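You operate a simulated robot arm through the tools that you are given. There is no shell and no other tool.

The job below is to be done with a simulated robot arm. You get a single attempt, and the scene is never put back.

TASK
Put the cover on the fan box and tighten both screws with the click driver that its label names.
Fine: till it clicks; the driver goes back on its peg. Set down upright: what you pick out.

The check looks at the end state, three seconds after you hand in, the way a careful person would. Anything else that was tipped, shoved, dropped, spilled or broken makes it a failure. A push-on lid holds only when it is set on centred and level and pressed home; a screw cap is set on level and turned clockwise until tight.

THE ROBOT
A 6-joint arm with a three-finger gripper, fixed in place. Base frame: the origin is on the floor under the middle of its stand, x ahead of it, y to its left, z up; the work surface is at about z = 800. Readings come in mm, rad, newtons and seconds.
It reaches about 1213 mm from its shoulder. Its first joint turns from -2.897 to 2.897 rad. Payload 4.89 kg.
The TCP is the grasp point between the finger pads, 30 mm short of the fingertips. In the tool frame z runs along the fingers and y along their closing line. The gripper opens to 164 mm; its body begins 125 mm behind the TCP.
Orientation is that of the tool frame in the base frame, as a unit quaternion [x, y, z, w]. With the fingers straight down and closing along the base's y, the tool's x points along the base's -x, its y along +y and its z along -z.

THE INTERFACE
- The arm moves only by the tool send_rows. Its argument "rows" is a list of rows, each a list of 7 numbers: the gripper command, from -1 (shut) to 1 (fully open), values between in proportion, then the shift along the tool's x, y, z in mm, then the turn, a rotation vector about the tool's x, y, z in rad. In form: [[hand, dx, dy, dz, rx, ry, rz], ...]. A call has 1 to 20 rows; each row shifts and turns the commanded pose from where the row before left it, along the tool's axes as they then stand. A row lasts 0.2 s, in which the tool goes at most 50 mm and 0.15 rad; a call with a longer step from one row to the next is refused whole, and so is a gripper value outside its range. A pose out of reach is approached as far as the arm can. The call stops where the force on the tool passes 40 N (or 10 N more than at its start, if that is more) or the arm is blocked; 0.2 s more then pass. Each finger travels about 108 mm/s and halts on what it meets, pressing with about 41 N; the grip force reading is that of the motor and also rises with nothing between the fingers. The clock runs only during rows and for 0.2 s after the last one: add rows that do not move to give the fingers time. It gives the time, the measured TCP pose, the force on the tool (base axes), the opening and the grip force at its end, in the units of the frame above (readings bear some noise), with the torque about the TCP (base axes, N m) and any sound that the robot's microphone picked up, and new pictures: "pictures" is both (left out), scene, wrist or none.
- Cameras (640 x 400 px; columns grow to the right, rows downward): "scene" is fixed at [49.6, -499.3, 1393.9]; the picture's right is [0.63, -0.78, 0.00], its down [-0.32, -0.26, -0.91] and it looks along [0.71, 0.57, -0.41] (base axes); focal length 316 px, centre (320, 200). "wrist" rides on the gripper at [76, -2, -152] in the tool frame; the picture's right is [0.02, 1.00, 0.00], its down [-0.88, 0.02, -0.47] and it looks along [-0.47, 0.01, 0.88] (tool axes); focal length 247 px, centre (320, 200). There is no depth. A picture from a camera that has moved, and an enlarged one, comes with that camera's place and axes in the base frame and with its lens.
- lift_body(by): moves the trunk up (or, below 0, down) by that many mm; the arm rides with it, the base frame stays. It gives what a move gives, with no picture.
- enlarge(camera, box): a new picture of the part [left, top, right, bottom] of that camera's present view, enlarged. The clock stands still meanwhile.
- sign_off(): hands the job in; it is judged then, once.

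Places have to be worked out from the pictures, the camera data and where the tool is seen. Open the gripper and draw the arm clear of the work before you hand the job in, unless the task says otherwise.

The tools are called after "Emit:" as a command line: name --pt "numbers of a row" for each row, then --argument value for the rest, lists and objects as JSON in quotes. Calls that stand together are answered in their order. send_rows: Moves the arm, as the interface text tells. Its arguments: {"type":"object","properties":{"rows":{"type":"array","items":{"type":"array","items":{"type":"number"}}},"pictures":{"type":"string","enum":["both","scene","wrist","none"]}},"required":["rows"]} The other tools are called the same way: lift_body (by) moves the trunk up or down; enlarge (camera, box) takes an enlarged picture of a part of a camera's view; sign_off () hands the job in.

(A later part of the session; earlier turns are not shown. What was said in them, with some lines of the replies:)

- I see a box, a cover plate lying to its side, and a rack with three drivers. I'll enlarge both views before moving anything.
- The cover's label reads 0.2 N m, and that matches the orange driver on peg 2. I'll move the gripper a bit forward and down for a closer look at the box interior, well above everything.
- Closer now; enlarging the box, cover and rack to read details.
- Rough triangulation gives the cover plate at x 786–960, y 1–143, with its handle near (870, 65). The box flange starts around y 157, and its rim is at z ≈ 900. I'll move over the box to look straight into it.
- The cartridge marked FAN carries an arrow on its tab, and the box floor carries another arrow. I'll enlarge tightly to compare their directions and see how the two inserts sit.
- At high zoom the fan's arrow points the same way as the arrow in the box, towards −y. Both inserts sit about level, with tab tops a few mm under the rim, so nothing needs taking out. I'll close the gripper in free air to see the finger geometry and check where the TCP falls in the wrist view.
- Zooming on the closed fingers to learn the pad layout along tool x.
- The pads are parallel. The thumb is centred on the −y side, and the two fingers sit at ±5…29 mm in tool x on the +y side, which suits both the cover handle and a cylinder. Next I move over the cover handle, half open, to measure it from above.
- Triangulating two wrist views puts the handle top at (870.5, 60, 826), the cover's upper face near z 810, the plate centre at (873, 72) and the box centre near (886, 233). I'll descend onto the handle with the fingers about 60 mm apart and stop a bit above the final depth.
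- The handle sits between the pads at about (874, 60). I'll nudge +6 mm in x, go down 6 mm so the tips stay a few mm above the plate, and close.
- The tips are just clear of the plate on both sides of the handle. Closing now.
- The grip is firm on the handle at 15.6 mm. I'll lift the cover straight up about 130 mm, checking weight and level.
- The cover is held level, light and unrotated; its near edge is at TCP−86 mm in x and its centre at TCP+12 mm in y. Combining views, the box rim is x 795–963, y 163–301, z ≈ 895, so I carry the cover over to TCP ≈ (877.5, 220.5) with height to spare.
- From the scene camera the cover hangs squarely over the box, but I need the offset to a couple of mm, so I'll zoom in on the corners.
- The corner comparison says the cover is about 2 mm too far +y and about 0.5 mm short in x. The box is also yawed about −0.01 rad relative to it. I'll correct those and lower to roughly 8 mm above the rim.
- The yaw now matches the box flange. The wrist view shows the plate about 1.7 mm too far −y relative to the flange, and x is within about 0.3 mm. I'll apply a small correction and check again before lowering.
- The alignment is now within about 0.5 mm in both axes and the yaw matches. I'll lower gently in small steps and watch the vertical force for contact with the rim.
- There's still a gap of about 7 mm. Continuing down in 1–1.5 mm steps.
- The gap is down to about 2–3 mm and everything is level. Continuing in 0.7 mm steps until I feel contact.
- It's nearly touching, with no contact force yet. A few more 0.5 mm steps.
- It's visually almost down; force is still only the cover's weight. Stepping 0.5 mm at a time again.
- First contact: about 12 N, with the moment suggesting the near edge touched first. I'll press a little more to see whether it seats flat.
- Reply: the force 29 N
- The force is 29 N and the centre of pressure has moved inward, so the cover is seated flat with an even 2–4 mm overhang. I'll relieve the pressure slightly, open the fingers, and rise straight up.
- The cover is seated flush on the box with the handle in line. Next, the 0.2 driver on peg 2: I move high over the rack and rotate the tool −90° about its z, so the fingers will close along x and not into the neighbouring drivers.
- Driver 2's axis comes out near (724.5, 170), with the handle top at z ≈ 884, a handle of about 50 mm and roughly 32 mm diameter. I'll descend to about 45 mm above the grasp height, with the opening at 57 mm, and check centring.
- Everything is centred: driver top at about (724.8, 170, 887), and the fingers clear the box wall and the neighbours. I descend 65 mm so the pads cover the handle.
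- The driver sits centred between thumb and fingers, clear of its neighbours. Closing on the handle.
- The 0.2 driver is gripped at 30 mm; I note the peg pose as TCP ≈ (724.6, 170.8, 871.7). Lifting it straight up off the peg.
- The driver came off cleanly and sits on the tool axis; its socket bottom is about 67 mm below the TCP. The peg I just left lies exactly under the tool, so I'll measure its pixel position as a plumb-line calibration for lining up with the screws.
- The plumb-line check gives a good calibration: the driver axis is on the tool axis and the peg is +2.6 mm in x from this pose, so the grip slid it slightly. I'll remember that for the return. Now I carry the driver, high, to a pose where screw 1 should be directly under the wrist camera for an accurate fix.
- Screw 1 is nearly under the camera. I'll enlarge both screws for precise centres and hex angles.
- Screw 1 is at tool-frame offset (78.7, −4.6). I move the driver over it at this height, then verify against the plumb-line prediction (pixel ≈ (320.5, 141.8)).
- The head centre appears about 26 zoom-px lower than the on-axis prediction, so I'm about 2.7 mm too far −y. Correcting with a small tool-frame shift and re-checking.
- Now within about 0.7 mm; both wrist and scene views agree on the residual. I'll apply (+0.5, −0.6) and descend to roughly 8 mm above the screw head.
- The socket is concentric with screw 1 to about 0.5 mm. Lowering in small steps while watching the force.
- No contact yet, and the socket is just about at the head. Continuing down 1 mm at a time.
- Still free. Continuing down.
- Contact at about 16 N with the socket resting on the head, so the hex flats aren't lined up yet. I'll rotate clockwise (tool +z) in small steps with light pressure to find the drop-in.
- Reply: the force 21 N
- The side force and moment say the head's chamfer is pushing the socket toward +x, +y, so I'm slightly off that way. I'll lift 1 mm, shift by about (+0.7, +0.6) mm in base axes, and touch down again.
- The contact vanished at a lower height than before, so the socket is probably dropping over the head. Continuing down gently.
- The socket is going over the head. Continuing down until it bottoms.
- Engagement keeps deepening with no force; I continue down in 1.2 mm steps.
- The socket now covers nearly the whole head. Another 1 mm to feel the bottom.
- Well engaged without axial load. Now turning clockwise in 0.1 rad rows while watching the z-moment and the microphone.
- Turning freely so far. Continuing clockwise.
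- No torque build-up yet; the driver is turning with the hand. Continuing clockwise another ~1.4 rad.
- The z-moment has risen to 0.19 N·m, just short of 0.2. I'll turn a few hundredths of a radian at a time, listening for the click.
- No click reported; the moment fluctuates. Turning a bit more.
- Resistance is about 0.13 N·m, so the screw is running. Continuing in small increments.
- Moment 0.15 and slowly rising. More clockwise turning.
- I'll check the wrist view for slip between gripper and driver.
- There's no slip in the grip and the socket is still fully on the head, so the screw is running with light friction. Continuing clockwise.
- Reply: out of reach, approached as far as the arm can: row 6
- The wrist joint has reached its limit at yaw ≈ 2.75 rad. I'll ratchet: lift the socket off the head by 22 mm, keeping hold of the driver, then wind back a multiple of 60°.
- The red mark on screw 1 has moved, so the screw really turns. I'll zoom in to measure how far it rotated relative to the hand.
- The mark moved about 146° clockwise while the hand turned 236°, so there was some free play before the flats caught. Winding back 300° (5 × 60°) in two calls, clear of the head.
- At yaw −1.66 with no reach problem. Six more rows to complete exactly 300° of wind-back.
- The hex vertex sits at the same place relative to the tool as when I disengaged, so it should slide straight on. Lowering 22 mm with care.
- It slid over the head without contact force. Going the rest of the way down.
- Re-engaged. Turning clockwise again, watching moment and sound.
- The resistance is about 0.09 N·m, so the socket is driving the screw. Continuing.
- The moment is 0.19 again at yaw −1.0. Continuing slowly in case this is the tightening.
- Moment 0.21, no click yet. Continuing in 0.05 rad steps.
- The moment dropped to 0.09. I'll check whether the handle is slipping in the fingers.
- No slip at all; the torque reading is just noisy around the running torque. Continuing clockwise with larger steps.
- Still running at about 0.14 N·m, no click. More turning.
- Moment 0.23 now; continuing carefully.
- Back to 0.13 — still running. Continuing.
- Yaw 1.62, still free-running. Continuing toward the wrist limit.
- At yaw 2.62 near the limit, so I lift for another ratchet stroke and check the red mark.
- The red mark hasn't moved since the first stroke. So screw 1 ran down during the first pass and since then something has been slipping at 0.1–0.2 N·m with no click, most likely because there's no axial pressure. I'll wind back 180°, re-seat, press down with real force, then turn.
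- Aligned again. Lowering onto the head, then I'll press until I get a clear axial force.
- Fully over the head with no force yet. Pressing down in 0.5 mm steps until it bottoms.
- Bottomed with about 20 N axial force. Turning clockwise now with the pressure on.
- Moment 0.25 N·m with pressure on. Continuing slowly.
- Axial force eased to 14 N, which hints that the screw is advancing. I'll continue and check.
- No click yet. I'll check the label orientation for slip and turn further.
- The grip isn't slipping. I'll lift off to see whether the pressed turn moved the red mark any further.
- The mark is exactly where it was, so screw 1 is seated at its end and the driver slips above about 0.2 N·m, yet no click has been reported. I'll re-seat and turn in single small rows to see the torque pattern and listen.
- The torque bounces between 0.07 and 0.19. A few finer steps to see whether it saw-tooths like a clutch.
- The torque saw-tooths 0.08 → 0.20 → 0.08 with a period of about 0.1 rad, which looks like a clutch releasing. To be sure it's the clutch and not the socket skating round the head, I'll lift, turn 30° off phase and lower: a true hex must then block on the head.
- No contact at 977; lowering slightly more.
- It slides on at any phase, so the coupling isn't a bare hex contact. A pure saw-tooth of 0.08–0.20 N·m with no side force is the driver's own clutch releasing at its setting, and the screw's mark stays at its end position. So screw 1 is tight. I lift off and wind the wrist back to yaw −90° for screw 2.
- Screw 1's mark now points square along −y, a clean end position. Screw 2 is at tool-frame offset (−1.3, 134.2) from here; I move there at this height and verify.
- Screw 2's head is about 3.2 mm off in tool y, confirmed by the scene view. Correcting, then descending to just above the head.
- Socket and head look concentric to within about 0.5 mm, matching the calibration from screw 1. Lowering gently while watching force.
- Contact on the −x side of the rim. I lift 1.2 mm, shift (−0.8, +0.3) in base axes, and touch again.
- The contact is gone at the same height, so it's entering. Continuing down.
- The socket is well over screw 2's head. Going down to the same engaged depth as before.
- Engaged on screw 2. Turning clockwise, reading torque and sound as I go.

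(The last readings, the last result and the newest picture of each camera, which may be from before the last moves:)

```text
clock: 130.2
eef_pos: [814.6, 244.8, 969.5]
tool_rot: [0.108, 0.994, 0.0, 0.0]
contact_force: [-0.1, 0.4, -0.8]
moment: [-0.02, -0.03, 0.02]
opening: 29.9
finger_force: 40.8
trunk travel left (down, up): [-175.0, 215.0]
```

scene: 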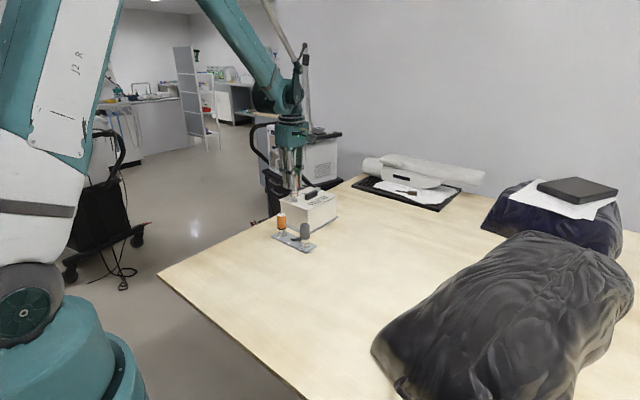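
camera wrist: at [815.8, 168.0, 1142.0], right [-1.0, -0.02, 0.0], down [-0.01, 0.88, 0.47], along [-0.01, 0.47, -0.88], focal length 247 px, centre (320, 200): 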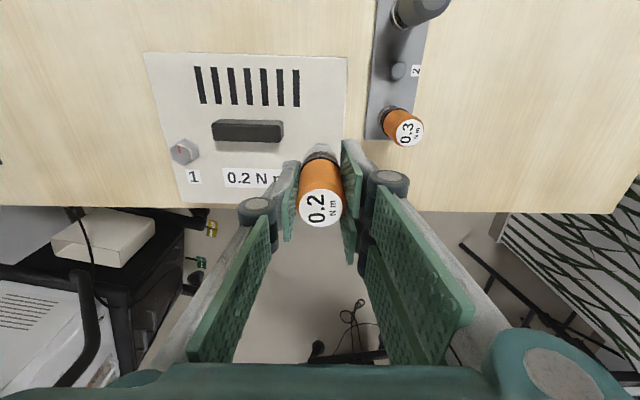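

Free running at 0.02–0.04 N·m, as on screw 1 before it seated. A bit further, then single small steps around the expected seating angle.

Emit:
send_rows --pt "-1 0 0 0 0 0 0.1" --pt "-1 0 0 0 0 0 0.1" --pt "-1 0 0 0 0 0 0.1" --pt "-1 0 0 0 0 0 0.1" --pictures "none"

Emit:
send_rows --pt "-1 0 0 0 0 0 0.06" --pt "-1 0 0 0 0 0 0.06" --pictures "none"

Emit:
send_rows --pt "-1 0 0 0 0 0 0.05" --pictures "none"

Emit:
send_rows --pt "-1 0 0 0 0 0 0.05" --pictures "none"

Emit:
send_rows --pt "-1 0 0 0 0 0 0.05" --pictures "none"

```text
clock: 131.2
eef_pos: [815.2, 244.4, 968.3]
tool_rot: [0.303, 0.953, 0.0, -0.001]
contact_force: [-0.2, -0.3, -1.4]
moment: [0.04, 0.01, 0.0]
opening: 30.0
finger_force: 41.1
trunk travel left (down, up): [-175.0, 215.0]
```

```text
clock: 131.8
eef_pos: [815.3, 245.0, 969.8]
tool_rot: [0.36, 0.933, 0.0, 0.0]
contact_force: [0.1, -0.2, -1.0]
moment: [0.0, 0.04, 0.02]
opening: 29.9
finger_force: 40.2
trunk travel left (down, up): [-175.0, 215.0]
```

```text
clock: 132.2
eef_pos: [815.0, 244.0, 969.3]
tool_rot: [0.383, 0.924, 0.0, 0.0]
contact_force: [-0.1, 0.4, -1.1]
moment: [-0.02, -0.01, 0.03]
opening: 29.9
finger_force: 41.5
trunk travel left (down, up): [-175.0, 215.0]
```

```text
clock: 132.6
eef_pos: [815.2, 245.5, 970.2]
tool_rot: [0.405, 0.914, -0.001, 0.0]
contact_force: [-0.1, 0.0, -1.8]
moment: [-0.01, 0.01, 0.01]
opening: 30.1
finger_force: 41.0
trunk travel left (down, up): [-175.0, 215.0]
```

```text
clock: 133.0
eef_pos: [814.5, 243.7, 968.3]
tool_rot: [0.428, 0.904, -0.001, 0.0]
contact_force: [0.3, 0.4, -1.9]
moment: [0.0, 0.0, 0.03]
opening: 30.1
finger_force: 41.3
trunk travel left (down, up): [-175.0, 215.0]
```

Yaw 0.885 and still free. Continuing in small single rows.

Emit:
send_rows --pt "-1 0 0 0 0 0 0.06" --pt "-1 0 0 0 0 0 0.06" --pictures "none"

Emit:
send_rows --pt "-1 0 0 0 0 0 0.06" --pt "-1 0 0 0 0 0 0.06" --pictures "none"

Emit:
send_rows --pt "-1 0 0 0 0 0 0.06" --pt "-1 0 0 0 0 0 0.06" --pictures "none"

Emit:
send_rows --pt "-1 0 0 0 0 0 0.06" --pt "-1 0 0 0 0 0 0.06" --pictures "none"

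```text
clock: 133.6
eef_pos: [814.2, 243.8, 969.0]
tool_rot: [0.482, 0.876, 0.0, 0.0]
contact_force: [-1.8, -1.5, -1.8]
moment: [-0.08, 0.11, 0.08]
opening: 30.0
finger_force: 40.9
trunk travel left (down, up): [-175.0, 215.0]
```

```text
clock: 134.2
eef_pos: [815.6, 244.4, 968.5]
tool_rot: [0.534, 0.846, 0.0, 0.001]
contact_force: [-2.4, -1.0, -0.9]
moment: [-0.03, 0.13, 0.2]
opening: 30.0
finger_force: 40.8
trunk travel left (down, up): [-175.0, 215.0]
```

```text
clock: 134.8
eef_pos: [814.6, 245.0, 968.9]
tool_rot: [0.584, 0.812, 0.0, 0.001]
contact_force: [-1.9, -2.1, -1.6]
moment: [-0.09, 0.13, 0.09]
opening: 30.2
finger_force: 40.9
trunk travel left (down, up): [-175.0, 215.0]
```

```text
clock: 135.4
eef_pos: [815.3, 245.0, 968.7]
tool_rot: [0.632, 0.775, 0.0, 0.0]
contact_force: [-0.4, -0.6, -1.1]
moment: [0.01, -0.01, 0.1]
opening: 30.1
finger_force: 41.6
trunk travel left (down, up): [-175.0, 215.0]
```

Screw 2 seated at yaw ≈ 1.0. The torque then climbed to 0.20 and dropped to 0.09, the same clutch release as on screw 1. I'll turn through a couple more releases, then lift and check its mark.

Emit:
send_rows --pt "-1 0 0 0 0 0 0.06" --pt "-1 0 0 0 0 0 0.06" --pt "-1 0 0 0 0 0 0.06" --pt "-1 0 0 0 0 0 0.06" --pt "-1 0 0 0 0 0 0.06" --pt "-1 0 0 0 0 0 0" --pictures "none"

Emit:
send_rows --pt "-1 0 0 0 0 0 -0.04" --pt "-1 0 0 -4 0 0 0" --pt "-1 0 0 -10 0 0 0" --pt "-1 0 0 -20 0 0 0" --pt "-1 0 0 -25 0 0 0" --pt "-1 0 0 -22 0 0 0" --pt "-1 0 0 0 0 0 0" --pictures "both"

Emit:
enlarge --camera "scene" --box '[280, 180, 320, 210]'

Emit:
enlarge --camera "wrist" --box '[260, 90, 380, 190]'

```text
clock: 136.8
eef_pos: [815.0, 245.1, 969.6]
tool_rot: [0.74, 0.673, -0.001, 0.0]
contact_force: [-0.8, -0.7, -0.8]
moment: [0.02, 0.03, 0.15]
opening: 30.1
finger_force: 41.0
trunk travel left (down, up): [-175.0, 215.0]
```

```text
clock: 138.4
eef_pos: [814.4, 243.6, 1051.5]
tool_rot: [0.727, 0.687, 0.0, 0.0]
contact_force: [-1.0, 0.7, -2.0]
moment: [-0.01, -0.05, 0.0]
opening: 30.1
finger_force: 41.4
trunk travel left (down, up): [-175.0, 215.0]
camera wrist: at [816.7, 320.9, 1203.3], right [1.0, -0.03, 0.0], down [-0.03, -0.88, 0.47], along [-0.02, -0.47, -0.88], focal length 247 px, centre (320, 200)
```

scene: 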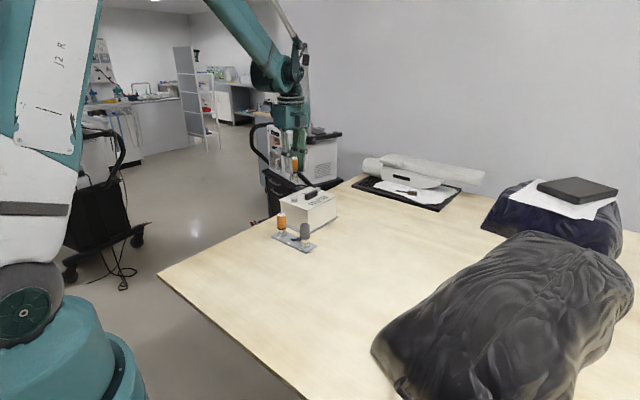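
wrist: 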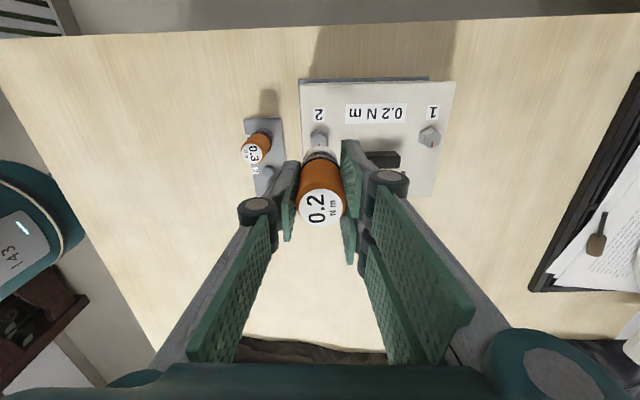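

```text
13.33 times, centred on (300, 195) of scene
camera zoom: at [49.6, -499.3, 1393.9], right [0.63, -0.78, 0.0], down [-0.32, -0.26, -0.91], along [0.71, 0.57, -0.41], focal length 4220 px, centre (587, 267)
```

zoom: 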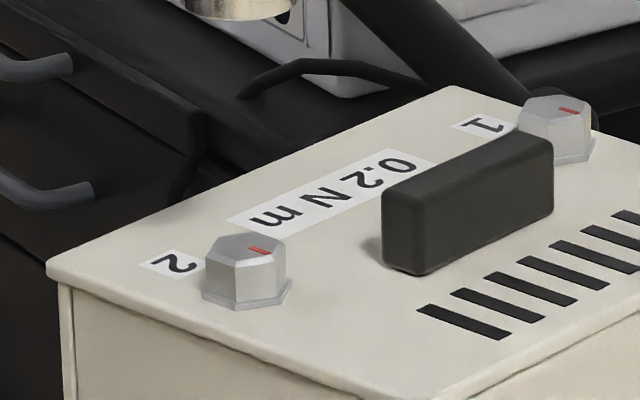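

```text
4.00 times, centred on (320, 140) of wrist
camera zoom: at [816.7, 320.9, 1203.3], right [1.0, -0.03, 0.0], down [-0.03, -0.88, 0.47], along [-0.02, -0.47, -0.88], focal length 988 px, centre (320, 440)
```

zoom: 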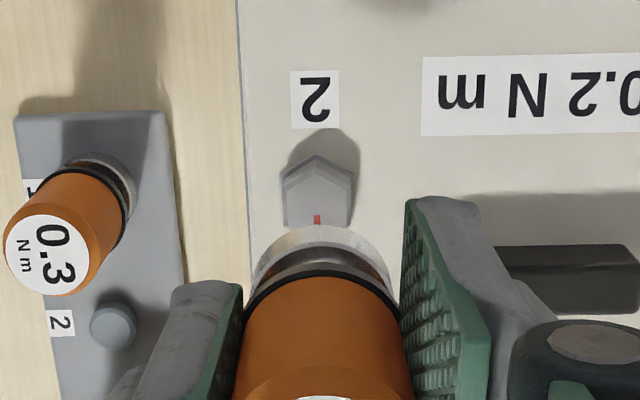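

Both red marks now point the same way, the seated orientation, and the cover looks undisturbed. I wind the wrist back to −90° here at safe height before returning the driver.

Emit:
send_rows --pt "-1 0 0 0 0 0 -0.1454" --pt "-1 0 0 0 0 0 -0.1454" --pt "-1 0 0 0 0 0 -0.1454" --pt "-1 0 0 0 0 0 -0.1454" --pt "-1 0 0 0 0 0 -0.1454" --pt "-1 0 0 0 0 0 -0.1454" --pt "-1 0 0 0 0 0 -0.1454" --pt "-1 0 0 0 0 0 -0.1454" --pt "-1 0 0 0 0 0 -0.1454" --pt "-1 0 0 0 0 0 -0.1454" --pt "-1 0 0 0 0 0 -0.1454" --pt "-1 0 0 0 0 0 -0.1454" --pt "-1 0 0 0 0 0 -0.1454" --pt "-1 0 0 0 0 0 -0.1454" --pt "-1 0 0 0 0 0 -0.1454" --pt "-1 0 0 0 0 0 -0.1454" --pt "-1 0 0 0 0 0 -0.1454" --pt "-1 0 0 0 0 0 -0.1454" --pictures "none"

Emit:
send_rows --pt "-1 0 0 0 0 0 -0.1454" --pt "-1 0 0 0 0 0 -0.1454" --pt "-1 0 0 0 0 0 -0.1454" --pt "-1 0 0 0 0 0 -0.1454" --pt "-1 0 0 0 0 0 0" --pt "-1 15 18 0 0 0 0" --pt "-1 20 24 0 0 0 0" --pt "-1 20 24 0 0 0 0" --pt "-1 18.6 22.2 0 0 0 0" --pt "-1 0 0 0 0 0 0" --pt "-1 0 0 0 0 0 0" --pictures "both"

Emit:
enlarge --camera "wrist" --box '[295, 100, 345, 140]'

Emit:
enlarge --camera "wrist" --box '[260, 120, 380, 240]'

```text
clock: 142.2
eef_pos: [815.1, 244.8, 1050.0]
tool_rot: [-0.477, 0.879, 0.001, 0.001]
contact_force: [-0.6, -0.8, -1.2]
moment: [0.01, 0.02, 0.0]
opening: 30.0
finger_force: 41.2
trunk travel left (down, up): [-175.0, 215.0]
```

```text
clock: 144.6
eef_pos: [726.4, 171.1, 1048.7]
tool_rot: [0.708, -0.706, 0.0, 0.0]
contact_force: [0.5, 0.1, 0.2]
moment: [0.01, -0.05, 0.0]
opening: 30.3
finger_force: 40.9
trunk travel left (down, up): [-175.0, 215.0]
camera wrist: at [726.7, 95.0, 1201.4], right [-1.0, -0.02, 0.0], down [-0.02, 0.88, 0.47], along [-0.01, 0.47, -0.88], focal length 247 px, centre (320, 200)
```

scene: 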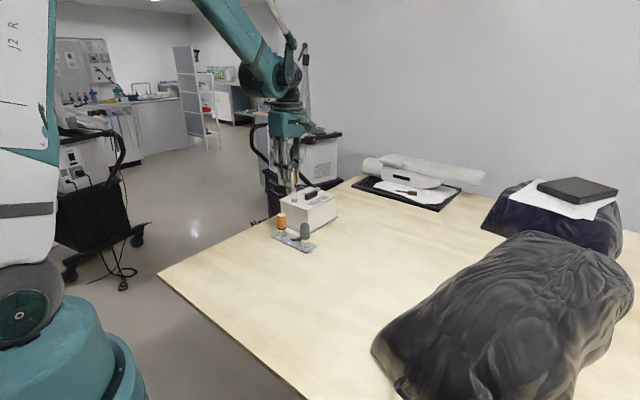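
wrist: 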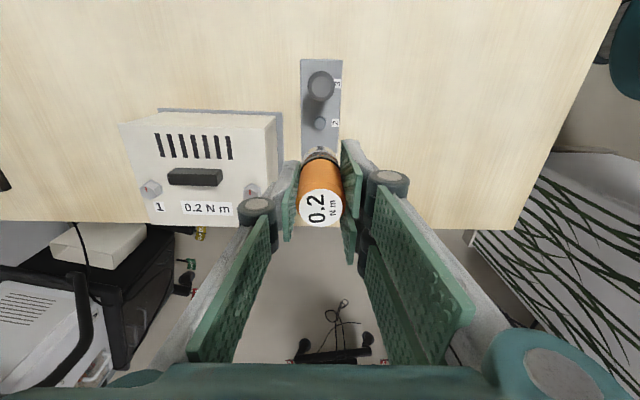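

```text
10.00 times, centred on (320, 120) of wrist
camera zoom: at [726.7, 95.0, 1201.4], right [-1.0, -0.02, 0.0], down [-0.02, 0.88, 0.47], along [-0.01, 0.47, -0.88], focal length 2470 px, centre (320, 1000)
```

zoom: 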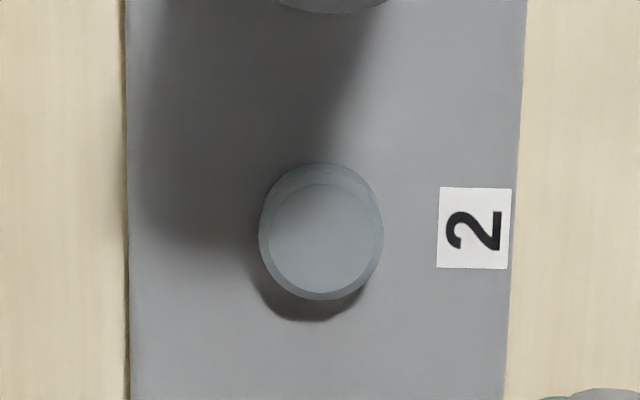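

```text
3.33 times, centred on (320, 180) of wrist
camera zoom: at [726.7, 95.0, 1201.4], right [-1.0, -0.02, 0.0], down [-0.02, 0.88, 0.47], along [-0.01, 0.47, -0.88], focal length 823 px, centre (320, 267)
```

zoom: 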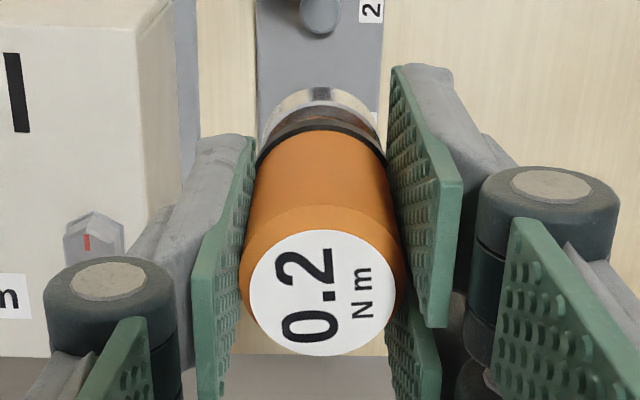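

The wrist is back at −90° over the rack. The handle has crept up about 3 mm in the grip from the pressing, so I'll look closely at where the socket now sits relative to the peg.

Emit:
enlarge --camera "wrist" --box '[290, 110, 350, 170]'

Emit:
enlarge --camera "scene" --box '[265, 165, 325, 255]'

```text
6.67 times, centred on (320, 140) of wrist
camera zoom: at [726.7, 95.0, 1201.4], right [-1.0, -0.02, 0.0], down [-0.02, 0.88, 0.47], along [-0.01, 0.47, -0.88], focal length 1646 px, centre (320, 600)
```

zoom: 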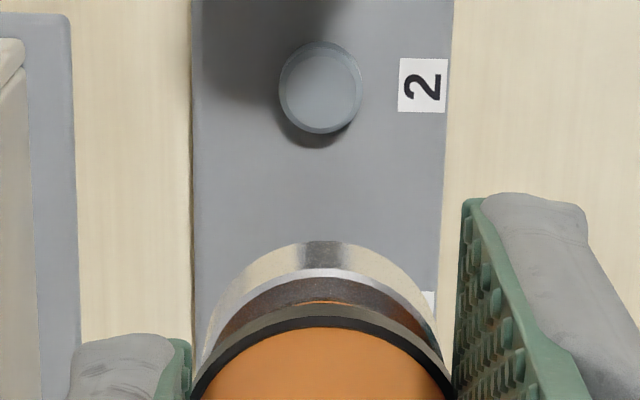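

```text
4.44 times, centred on (295, 210) of scene
camera zoom: at [49.6, -499.3, 1393.9], right [0.63, -0.78, 0.0], down [-0.32, -0.26, -0.91], along [0.71, 0.57, -0.41], focal length 1407 px, centre (431, 156)
```

zoom: 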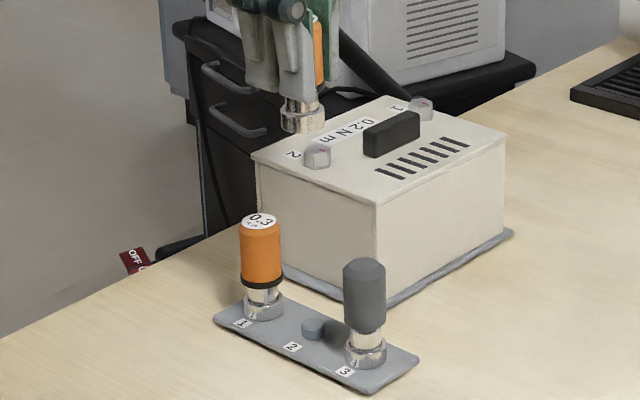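

The socket's y is right. In tool x, the peg sits about 2.2 mm ahead of the socket axis. I'll correct that and descend to about 60 mm above the seated height for a second check.

Emit:
send_rows --pt "-1 2.2 -0.2 10 0 0 0" --pt "-1 0 0 30 0 0 0" --pt "-1 0 0 35 0 0 0" --pt "-1 0 0 25 0 0 0" --pt "-1 0 0 9 0 0 0" --pt "-1 0 0 0 0 0 0" --pt "-1 0 0 0 0 0 0" --pictures "both"

Emit:
enlarge --camera "wrist" --box '[290, 110, 350, 170]'

Emit:
enlarge --camera "scene" --box '[270, 190, 320, 250]'

```text
clock: 146.2
eef_pos: [726.9, 169.6, 939.9]
tool_rot: [0.708, -0.706, 0.0, 0.0]
contact_force: [-0.6, -0.7, -1.6]
moment: [-0.01, 0.01, -0.03]
opening: 30.1
finger_force: 41.0
trunk travel left (down, up): [-175.0, 215.0]
camera wrist: at [726.8, 92.9, 1091.7], right [-1.0, -0.02, 0.0], down [-0.02, 0.88, 0.47], along [-0.01, 0.47, -0.88], focal length 247 px, centre (320, 200)
```

scene: 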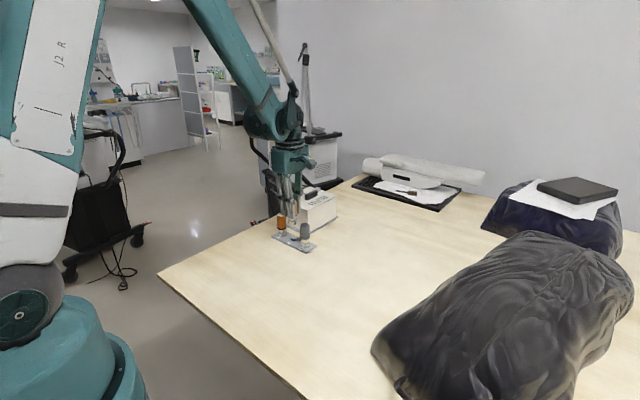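
wrist: 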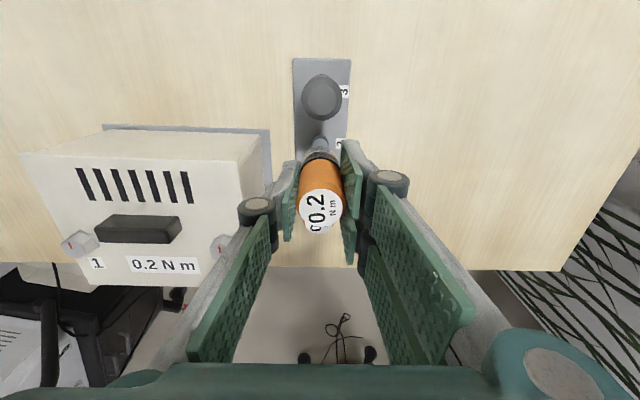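

```text
6.67 times, centred on (320, 140) of wrist
camera zoom: at [726.8, 92.9, 1091.7], right [-1.0, -0.02, 0.0], down [-0.02, 0.88, 0.47], along [-0.01, 0.47, -0.88], focal length 1646 px, centre (320, 600)
```

zoom: 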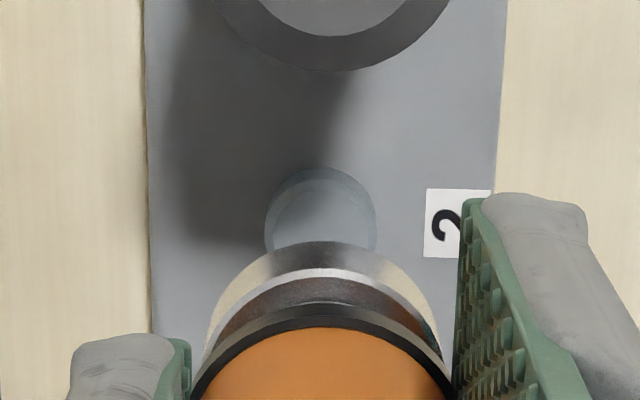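

```text
6.67 times, centred on (295, 220) of scene
camera zoom: at [49.6, -499.3, 1393.9], right [0.63, -0.78, 0.0], down [-0.32, -0.26, -0.91], along [0.71, 0.57, -0.41], focal length 2110 px, centre (487, 67)
```

zoom: 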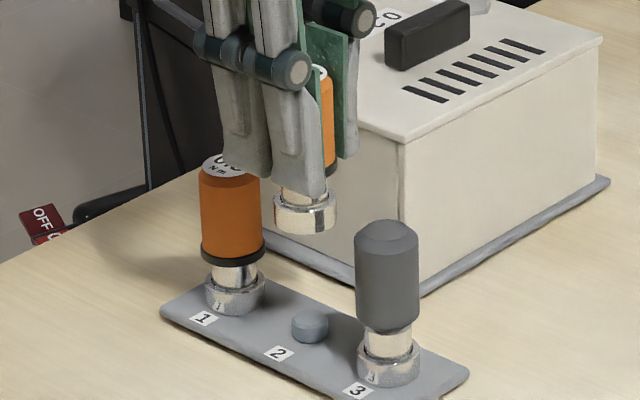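

Wrist and scene both show the socket over the peg to about 0.5 mm, and the bore has more clearance than that. A small +0.4 mm trim, then down to just above the peg tip.

Emit:
send_rows --pt "-1 0.4 0 10 0 0 0" --pt "-1 0 0 20 0 0 0" --pt "-1 0 0 15 0 0 0" --pt "-1 0 0 10 0 0 0" --pt "-1 0 0 0 0 0 0" --pt "-1 0 0 0 0 0 0" --pictures "both"

Emit:
enlarge --camera "scene" --box '[275, 200, 315, 250]'

```text
clock: 147.6
eef_pos: [727.0, 166.9, 886.7]
tool_rot: [0.708, -0.706, 0.0, 0.0]
contact_force: [0.4, -0.1, -1.3]
moment: [0.01, 0.0, -0.02]
opening: 30.0
finger_force: 40.7
trunk travel left (down, up): [-175.0, 215.0]
camera wrist: at [727.8, 90.7, 1038.0], right [-1.0, -0.02, 0.0], down [-0.02, 0.88, 0.47], along [-0.01, 0.47, -0.88], focal length 247 px, centre (320, 200)
```

scene: 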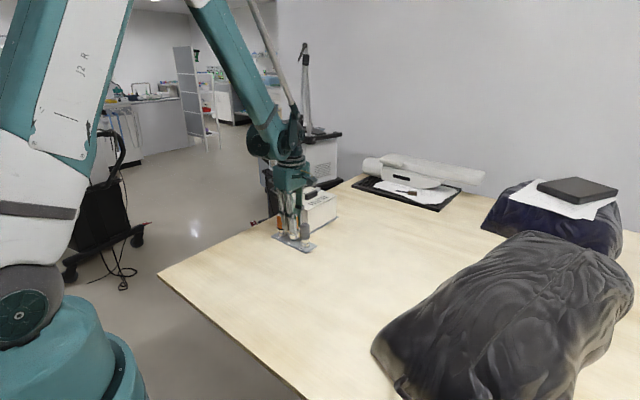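
wrist: 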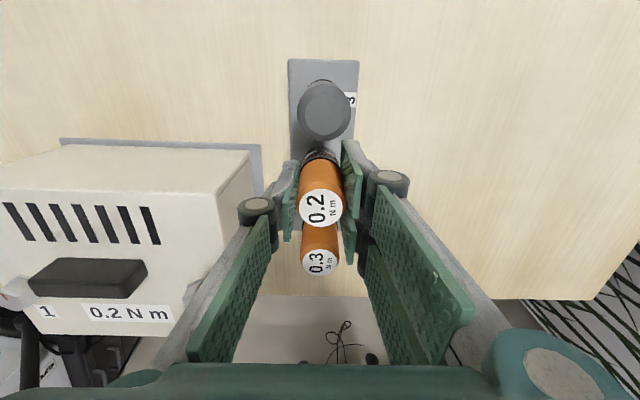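

```text
8.00 times, centred on (295, 225) of scene
camera zoom: at [49.6, -499.3, 1393.9], right [0.63, -0.78, 0.0], down [-0.32, -0.26, -0.91], along [0.71, 0.57, -0.41], focal length 2532 px, centre (520, 0)
```

zoom: 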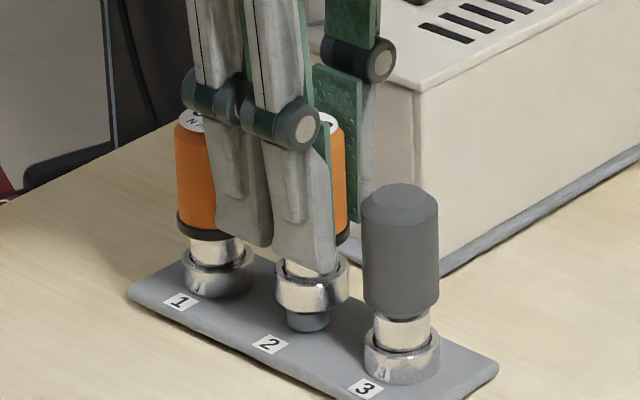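

Readings and scene agree that the arm drifted about 2.5 mm toward −y during the descent, so the socket is off the peg by that much. I'm still above the peg; I'll correct by +2.6 mm in y and re-check.

Emit:
send_rows --pt "-1 0 0 -4 0 0 0" --pt "-1 -2.6 0 0 0 0 0" --pt "-1 0 0 0 0 0 0" --pt "-1 0 0 0 0 0 0" --pictures "both"

Emit:
enlarge --camera "scene" --box '[275, 200, 315, 250]'

Emit:
enlarge --camera "wrist" --box '[290, 120, 350, 180]'

```text
clock: 148.6
eef_pos: [726.7, 169.6, 890.8]
tool_rot: [0.708, -0.706, 0.0, 0.0]
contact_force: [0.0, 0.1, -1.4]
moment: [0.01, 0.02, 0.02]
opening: 30.1
finger_force: 41.2
trunk travel left (down, up): [-175.0, 215.0]
camera wrist: at [727.9, 93.4, 1042.0], right [-1.0, -0.02, 0.0], down [-0.02, 0.88, 0.47], along [-0.01, 0.47, -0.88], focal length 247 px, centre (320, 200)
```

scene: 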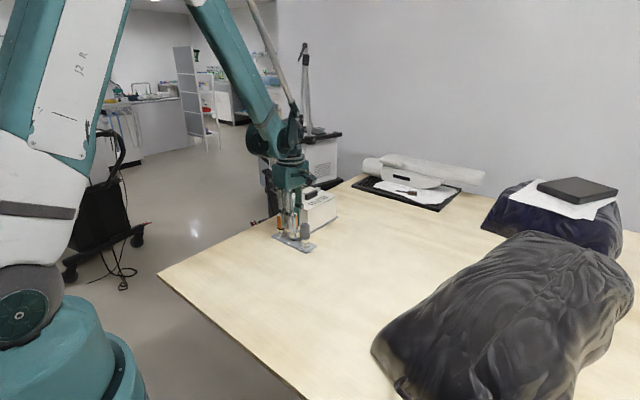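
wrist: 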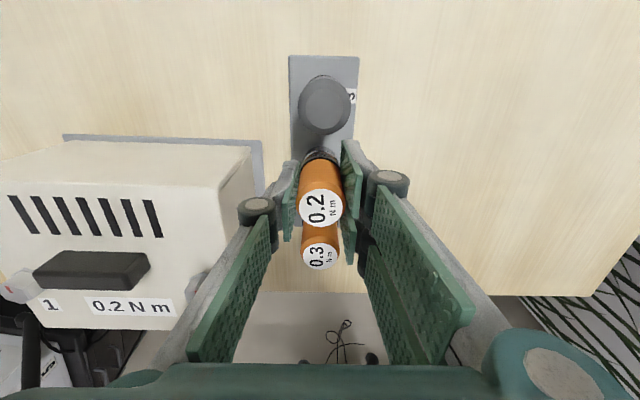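

```text
8.00 times, centred on (295, 225) of scene
camera zoom: at [49.6, -499.3, 1393.9], right [0.63, -0.78, 0.0], down [-0.32, -0.26, -0.91], along [0.71, 0.57, -0.41], focal length 2532 px, centre (520, 0)
```

zoom: 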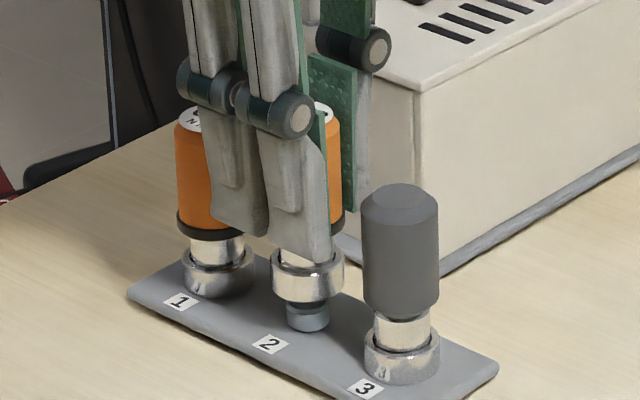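

```text
6.67 times, centred on (320, 150) of wrist
camera zoom: at [727.9, 93.4, 1042.0], right [-1.0, -0.02, 0.0], down [-0.02, 0.88, 0.47], along [-0.01, 0.47, -0.88], focal length 1646 px, centre (320, 533)
```

zoom: 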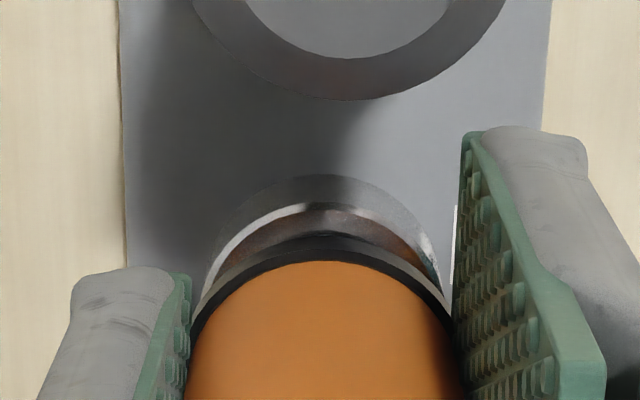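

The socket and peg are now aligned to about 0.4 mm along the scene's horizontal. A small −0.5 mm trim in x, then down in steps watching for contact.

Emit:
send_rows --pt "-1 0 0.5 3 0 0 0" --pt "-1 0 0 3 0 0 0" --pt "-1 0 0 2 0 0 0" --pt "-1 0 0 2 0 0 0" --pt "-1 0 0 0 0 0 0" --pictures "none"

Emit:
enlarge --camera "scene" --box '[275, 200, 315, 250]'

```text
clock: 149.8
eef_pos: [726.2, 170.4, 879.0]
tool_rot: [0.708, -0.706, 0.0, 0.0]
contact_force: [-0.2, 0.4, -1.1]
moment: [0.02, 0.03, 0.0]
opening: 30.0
finger_force: 41.1
trunk travel left (down, up): [-175.0, 215.0]
```

```text
8.00 times, centred on (295, 225) of scene
camera zoom: at [49.6, -499.3, 1393.9], right [0.63, -0.78, 0.0], down [-0.32, -0.26, -0.91], along [0.71, 0.57, -0.41], focal length 2532 px, centre (520, 0)
```

zoom: 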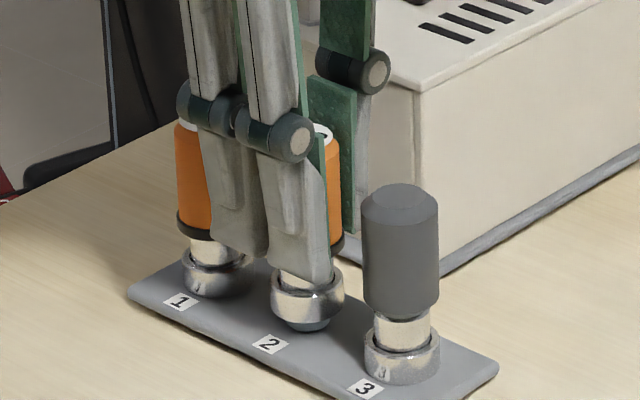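

No contact; the socket rim is at about the peg tip. Continuing down slowly.

Emit:
send_rows --pt "-1 0 0 1.5 0 0 0" --pt "-1 0 0 1.5 0 0 0" --pt "-1 0 0 1.5 0 0 0" --pt "-1 0 0 0 0 0 0" --pictures "none"

Emit:
enlarge --camera "scene" --box '[275, 200, 315, 250]'

```text
clock: 150.8
eef_pos: [727.2, 171.0, 875.2]
tool_rot: [0.708, -0.707, 0.0, 0.0]
contact_force: [0.3, -0.2, -0.9]
moment: [0.01, 0.01, 0.05]
opening: 30.0
finger_force: 41.2
trunk travel left (down, up): [-175.0, 215.0]
```

```text
8.00 times, centred on (295, 225) of scene
camera zoom: at [49.6, -499.3, 1393.9], right [0.63, -0.78, 0.0], down [-0.32, -0.26, -0.91], along [0.71, 0.57, -0.41], focal length 2532 px, centre (520, 0)
```

zoom: 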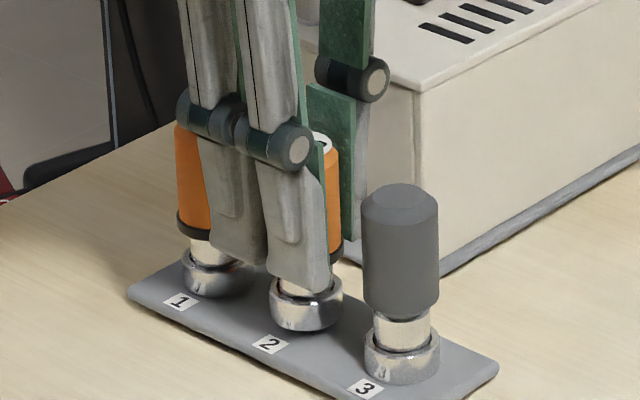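

It's sliding over the peg freely, with about 4–5 mm left to seat. Continuing.

Emit:
send_rows --pt "-1 0 0 1.2 0 0 0" --pt "-1 0 0 1.2 0 0 0" --pt "-1 0 0 1.0 0 0 0" --pt "-1 0 0 0 0 0 0" --pictures "none"

```text
clock: 151.8
eef_pos: [727.2, 170.5, 873.3]
tool_rot: [0.708, -0.706, 0.0, 0.0]
contact_force: [-0.3, 0.7, -1.1]
moment: [0.03, 0.05, 0.03]
opening: 30.1
finger_force: 41.0
trunk travel left (down, up): [-175.0, 215.0]
```

Still free. Down in 0.7 mm steps.

Emit:
send_rows --pt "-1 0 0 0.8 0 0 0" --pt "-1 0 0 0.7 0 0 0" --pt "-1 0 0 0 0 0 0" --pictures "none"

Emit:
enlarge --camera "scene" --box '[275, 200, 315, 250]'

```text
clock: 152.6
eef_pos: [727.3, 171.2, 871.5]
tool_rot: [0.708, -0.706, 0.0, 0.0]
contact_force: [3.1, -1.2, 9.1]
moment: [-0.11, 0.01, 0.01]
opening: 30.2
finger_force: 41.7
trunk travel left (down, up): [-175.0, 215.0]
```

```text
8.00 times, centred on (295, 225) of scene
camera zoom: at [49.6, -499.3, 1393.9], right [0.63, -0.78, 0.0], down [-0.32, -0.26, -0.91], along [0.71, 0.57, -0.41], focal length 2532 px, centre (520, 0)
```

zoom: 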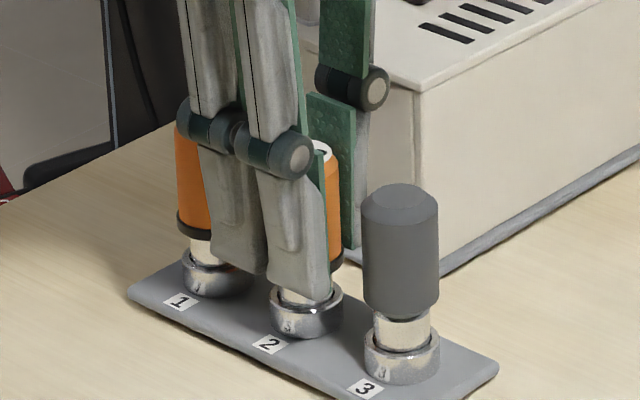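

About 10 N contact at the same TCP height as the original grip (871.5), so the driver is fully seated on its peg. I ease the pressure, open the fingers to the earlier clearance, and check.

Emit:
send_rows --pt "-1 0 0 -0.3 0 0 0" --pt "-0.6 0 0 0 0 0 0" --pt "-0.45 0 0 0 0 0 0" --pt "-0.3 0 0 0 0 0 0" --pt "-0.3 0 0 0 0 0 0" --pictures "both"

Emit:
enlarge --camera "scene" --box '[275, 200, 315, 250]'

Emit:
enlarge --camera "wrist" --box '[240, 100, 400, 260]'

```text
clock: 153.8
eef_pos: [727.0, 170.2, 871.8]
tool_rot: [0.708, -0.706, 0.0, 0.0]
contact_force: [-0.2, 0.4, 0.9]
moment: [0.02, -0.02, 0.0]
opening: 57.5
finger_force: 0.0
trunk travel left (down, up): [-175.0, 215.0]
camera wrist: at [727.8, 94.5, 1023.4], right [-1.0, -0.02, 0.0], down [-0.02, 0.88, 0.47], along [-0.01, 0.47, -0.88], focal length 247 px, centre (320, 200)
```

scene: 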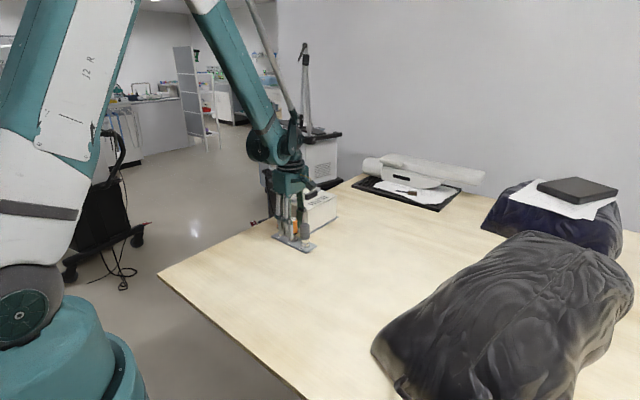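
wrist: 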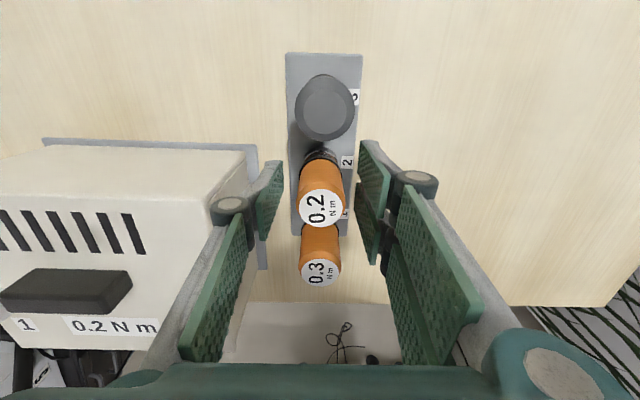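

```text
8.00 times, centred on (295, 225) of scene
camera zoom: at [49.6, -499.3, 1393.9], right [0.63, -0.78, 0.0], down [-0.32, -0.26, -0.91], along [0.71, 0.57, -0.41], focal length 2532 px, centre (520, 0)
```

zoom: 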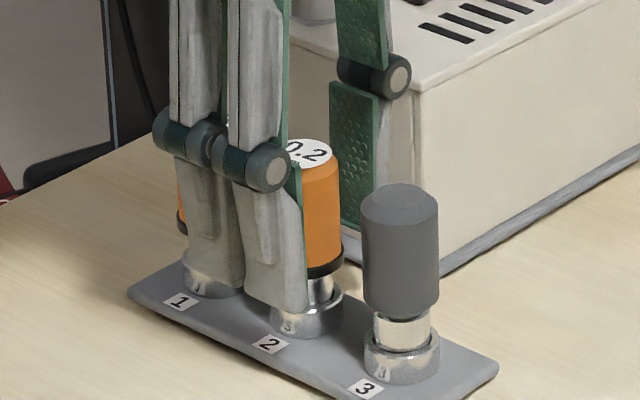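

```text
2.50 times, centred on (320, 180) of wrist
camera zoom: at [727.8, 94.5, 1023.4], right [-1.0, -0.02, 0.0], down [-0.02, 0.88, 0.47], along [-0.01, 0.47, -0.88], focal length 617 px, centre (320, 250)
```

zoom: 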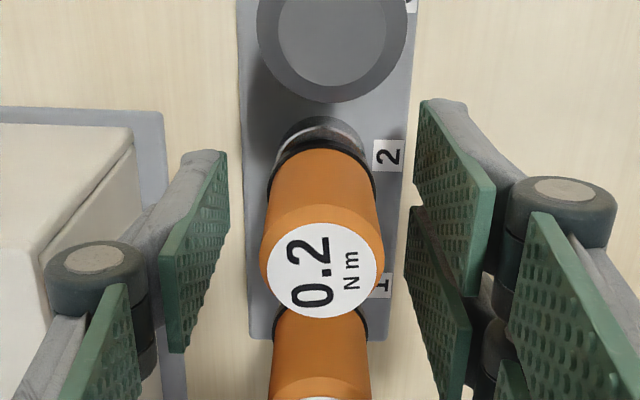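

The 0.2 driver stands upright on peg 2 with the fingers clear on both sides. Rising straight up.

Emit:
send_rows --pt "-0.3 0 0 -10 0 0 0" --pt "-0.3 0 0 -25 0 0 0" --pt "-0.3 0 0 -35 0 0 0" --pt "-0.3 0 0 -40 0 0 0" --pt "-0.3 0 0 -40 0 0 0" --pt "-0.3 0 0 -30 0 0 0" --pt "-0.3 0 0 0 0 0 0" --pictures "both"

Emit:
enlarge --camera "scene" --box '[265, 175, 345, 255]'

Emit:
enlarge --camera "wrist" --box '[130, 50, 370, 230]'

```text
clock: 155.4
eef_pos: [726.5, 170.2, 1051.2]
tool_rot: [0.708, -0.706, -0.001, 0.0]
contact_force: [-1.1, -0.5, 0.2]
moment: [0.03, -0.07, -0.02]
opening: 57.7
finger_force: 0.0
trunk travel left (down, up): [-175.0, 215.0]
camera wrist: at [726.7, 94.0, 1202.5], right [-1.0, -0.02, 0.0], down [-0.02, 0.88, 0.47], along [-0.01, 0.47, -0.88], focal length 247 px, centre (320, 200)
```

scene: 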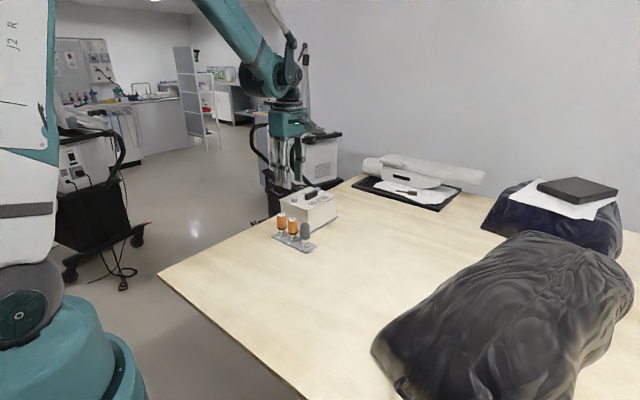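
wrist: 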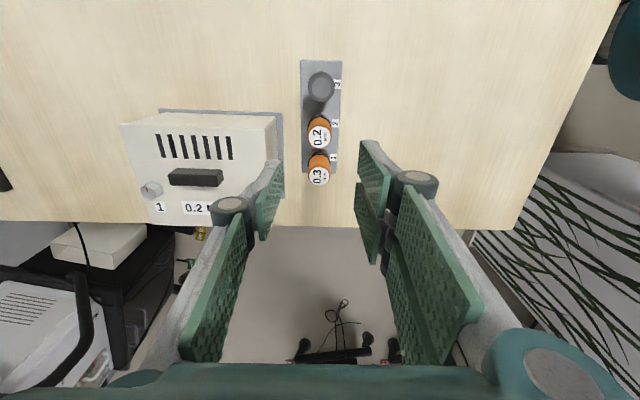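

```text
5.00 times, centred on (305, 215) of scene
camera zoom: at [49.6, -499.3, 1393.9], right [0.63, -0.78, 0.0], down [-0.32, -0.26, -0.91], along [0.71, 0.57, -0.41], focal length 1582 px, centre (395, 125)
```

zoom: 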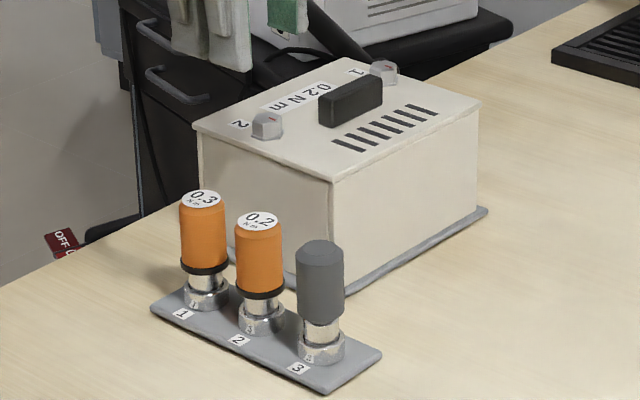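

```text
2.22 times, centred on (250, 140) of wrist
camera zoom: at [726.7, 94.0, 1202.5], right [-1.0, -0.02, 0.0], down [-0.02, 0.88, 0.47], along [-0.01, 0.47, -0.88], focal length 549 px, centre (476, 333)
```

zoom: 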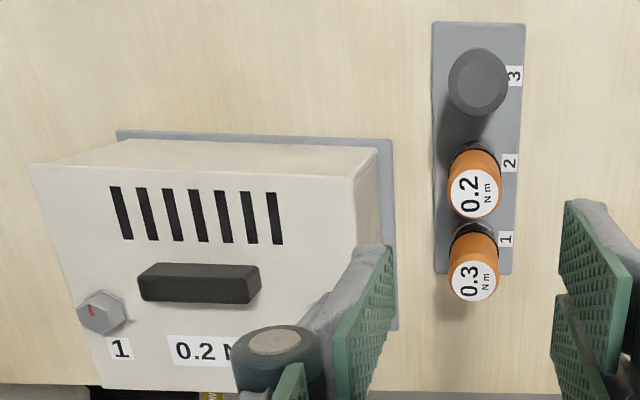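

All three drivers stand upright on their pegs, the cover is flush, and both screw marks are aligned. I draw the arm back to the start area, open the gripper fully, and take a last look.

Emit:
send_rows --pt "-0.3 11.4 28 -24 0 0 0" --pt "-0.3 11.4 30 -24 0 0 0" --pt "0 11.4 30 -24 0 0 0" --pt "0.5 11.4 30 -24 0 0 0" --pt "1 11.4 30 -12 0 0 0" --pt "1 0 0 0 0 0 0.1428" --pt "1 0 0 0 0 0 0.1428" --pt "1 0 0 0 0 0 0.1428" --pt "1 0 0 0 0 0 0.1428" --pt "1 0 0 0 0 0 0.1428" --pt "1 0 0 0 0 0 0.1428" --pt "1 0 0 0 0 0 0.1428" --pt "1 0 0 0 0 0 0.1428" --pt "1 0 0 0 0 0 0.1428" --pt "1 0 0 0 0 0 0.1428" --pt "1 0 0 0 0 0 0.1428" --pt "1 0 0 0 0 0 0" --pictures "both"

Emit:
enlarge --camera "wrist" --box '[260, 150, 420, 300]'

Emit:
enlarge --camera "scene" --box '[265, 175, 345, 255]'

```text
clock: 159.0
eef_pos: [578.7, 113.8, 1159.3]
tool_rot: [0.0, 1.0, 0.0, 0.0]
contact_force: [0.0, -0.3, 0.0]
moment: [0.01, 0.02, 0.03]
opening: 163.9
finger_force: 0.0
trunk travel left (down, up): [-175.0, 215.0]
camera wrist: at [501.8, 111.7, 1310.5], right [-0.02, 1.0, 0.0], down [0.88, 0.02, 0.47], along [0.47, 0.01, -0.88], focal length 247 px, centre (320, 200)
```

scene: 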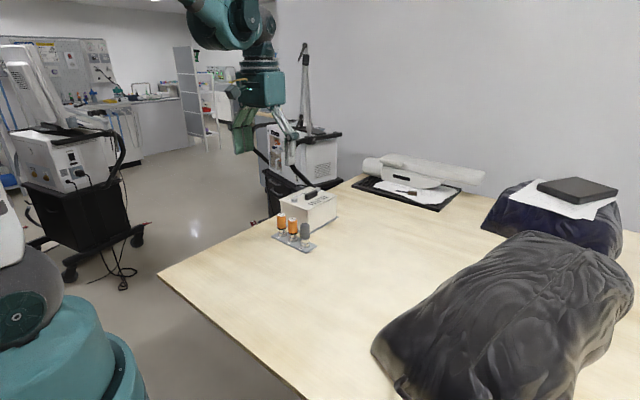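
wrist: 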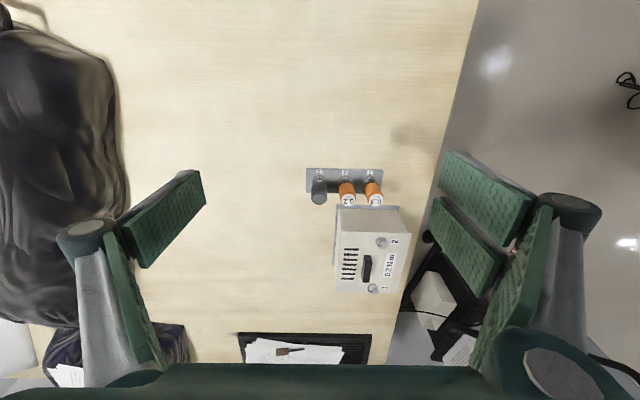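

```text
2.67 times, centred on (340, 225) of wrist
camera zoom: at [501.8, 111.7, 1310.5], right [-0.02, 1.0, 0.0], down [0.88, 0.02, 0.47], along [0.47, 0.01, -0.88], focal length 659 px, centre (267, 133)
```

zoom: 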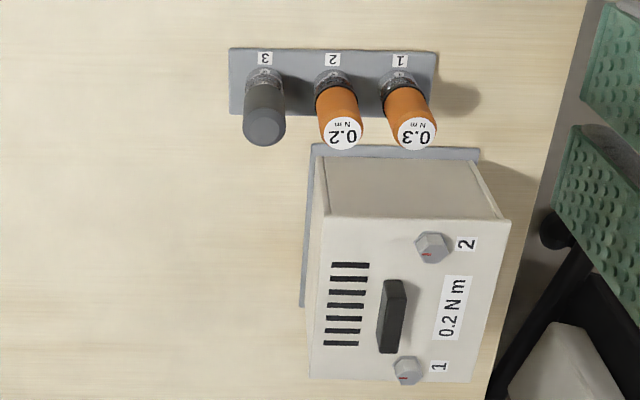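

```text
5.00 times, centred on (305, 215) of scene
camera zoom: at [49.6, -499.3, 1393.9], right [0.63, -0.78, 0.0], down [-0.32, -0.26, -0.91], along [0.71, 0.57, -0.41], focal length 1582 px, centre (395, 125)
```

zoom: 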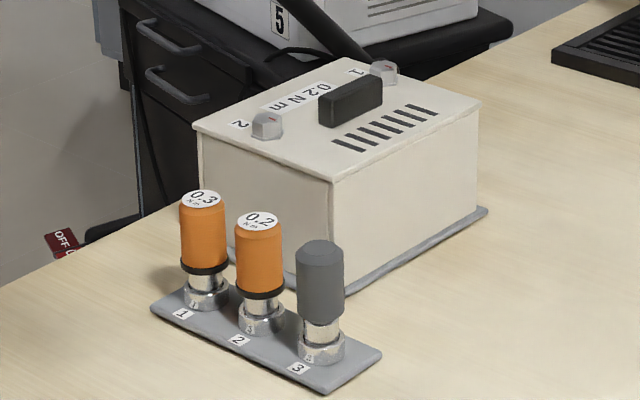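

I'm handing in now. The cover sits flush and centred on the box, and the 0.2 N·m driver ran both screws to their seat. On each screw the torque then climbed to 0.2 N·m and let go repeatedly, which I take to be the clutch clicking, although the microphone never reported a click. The driver is upright on peg 2, nothing else moved, and the arm is clear with the gripper open.

Emit:
sign_off

```text
The job is handed in.
```

I put the cover on the fan box and tightened both screws with the 0.2 N·m driver, then handed the job in. One thing is unconfirmed: the microphone never reported a click.

- **Cover:** It sits flush and centred on the rim, with its handle and labels lined up with the box. The fan's arrow already matched the arrow in the box, so I took nothing out.
- **Screws:** I did screw 1 first, then screw 2. Each ran freely and seated after just under half a turn. Past that point the torque climbed to about 0.2 N·m and dropped to about 0.08, over and over.
- **The click:** I took that repeating release as the driver's clutch letting go, because it peaks at the driver's rated setting. Both red marks ended pointing the same way. On screw 1, more turning, including with about 20 N of downward push, moved its mark no further.
- **Driver:** It is back upright on peg 2. The other two drivers and the rest of the table are where they were.
- **Arm:** It is back at its starting position with the gripper open.
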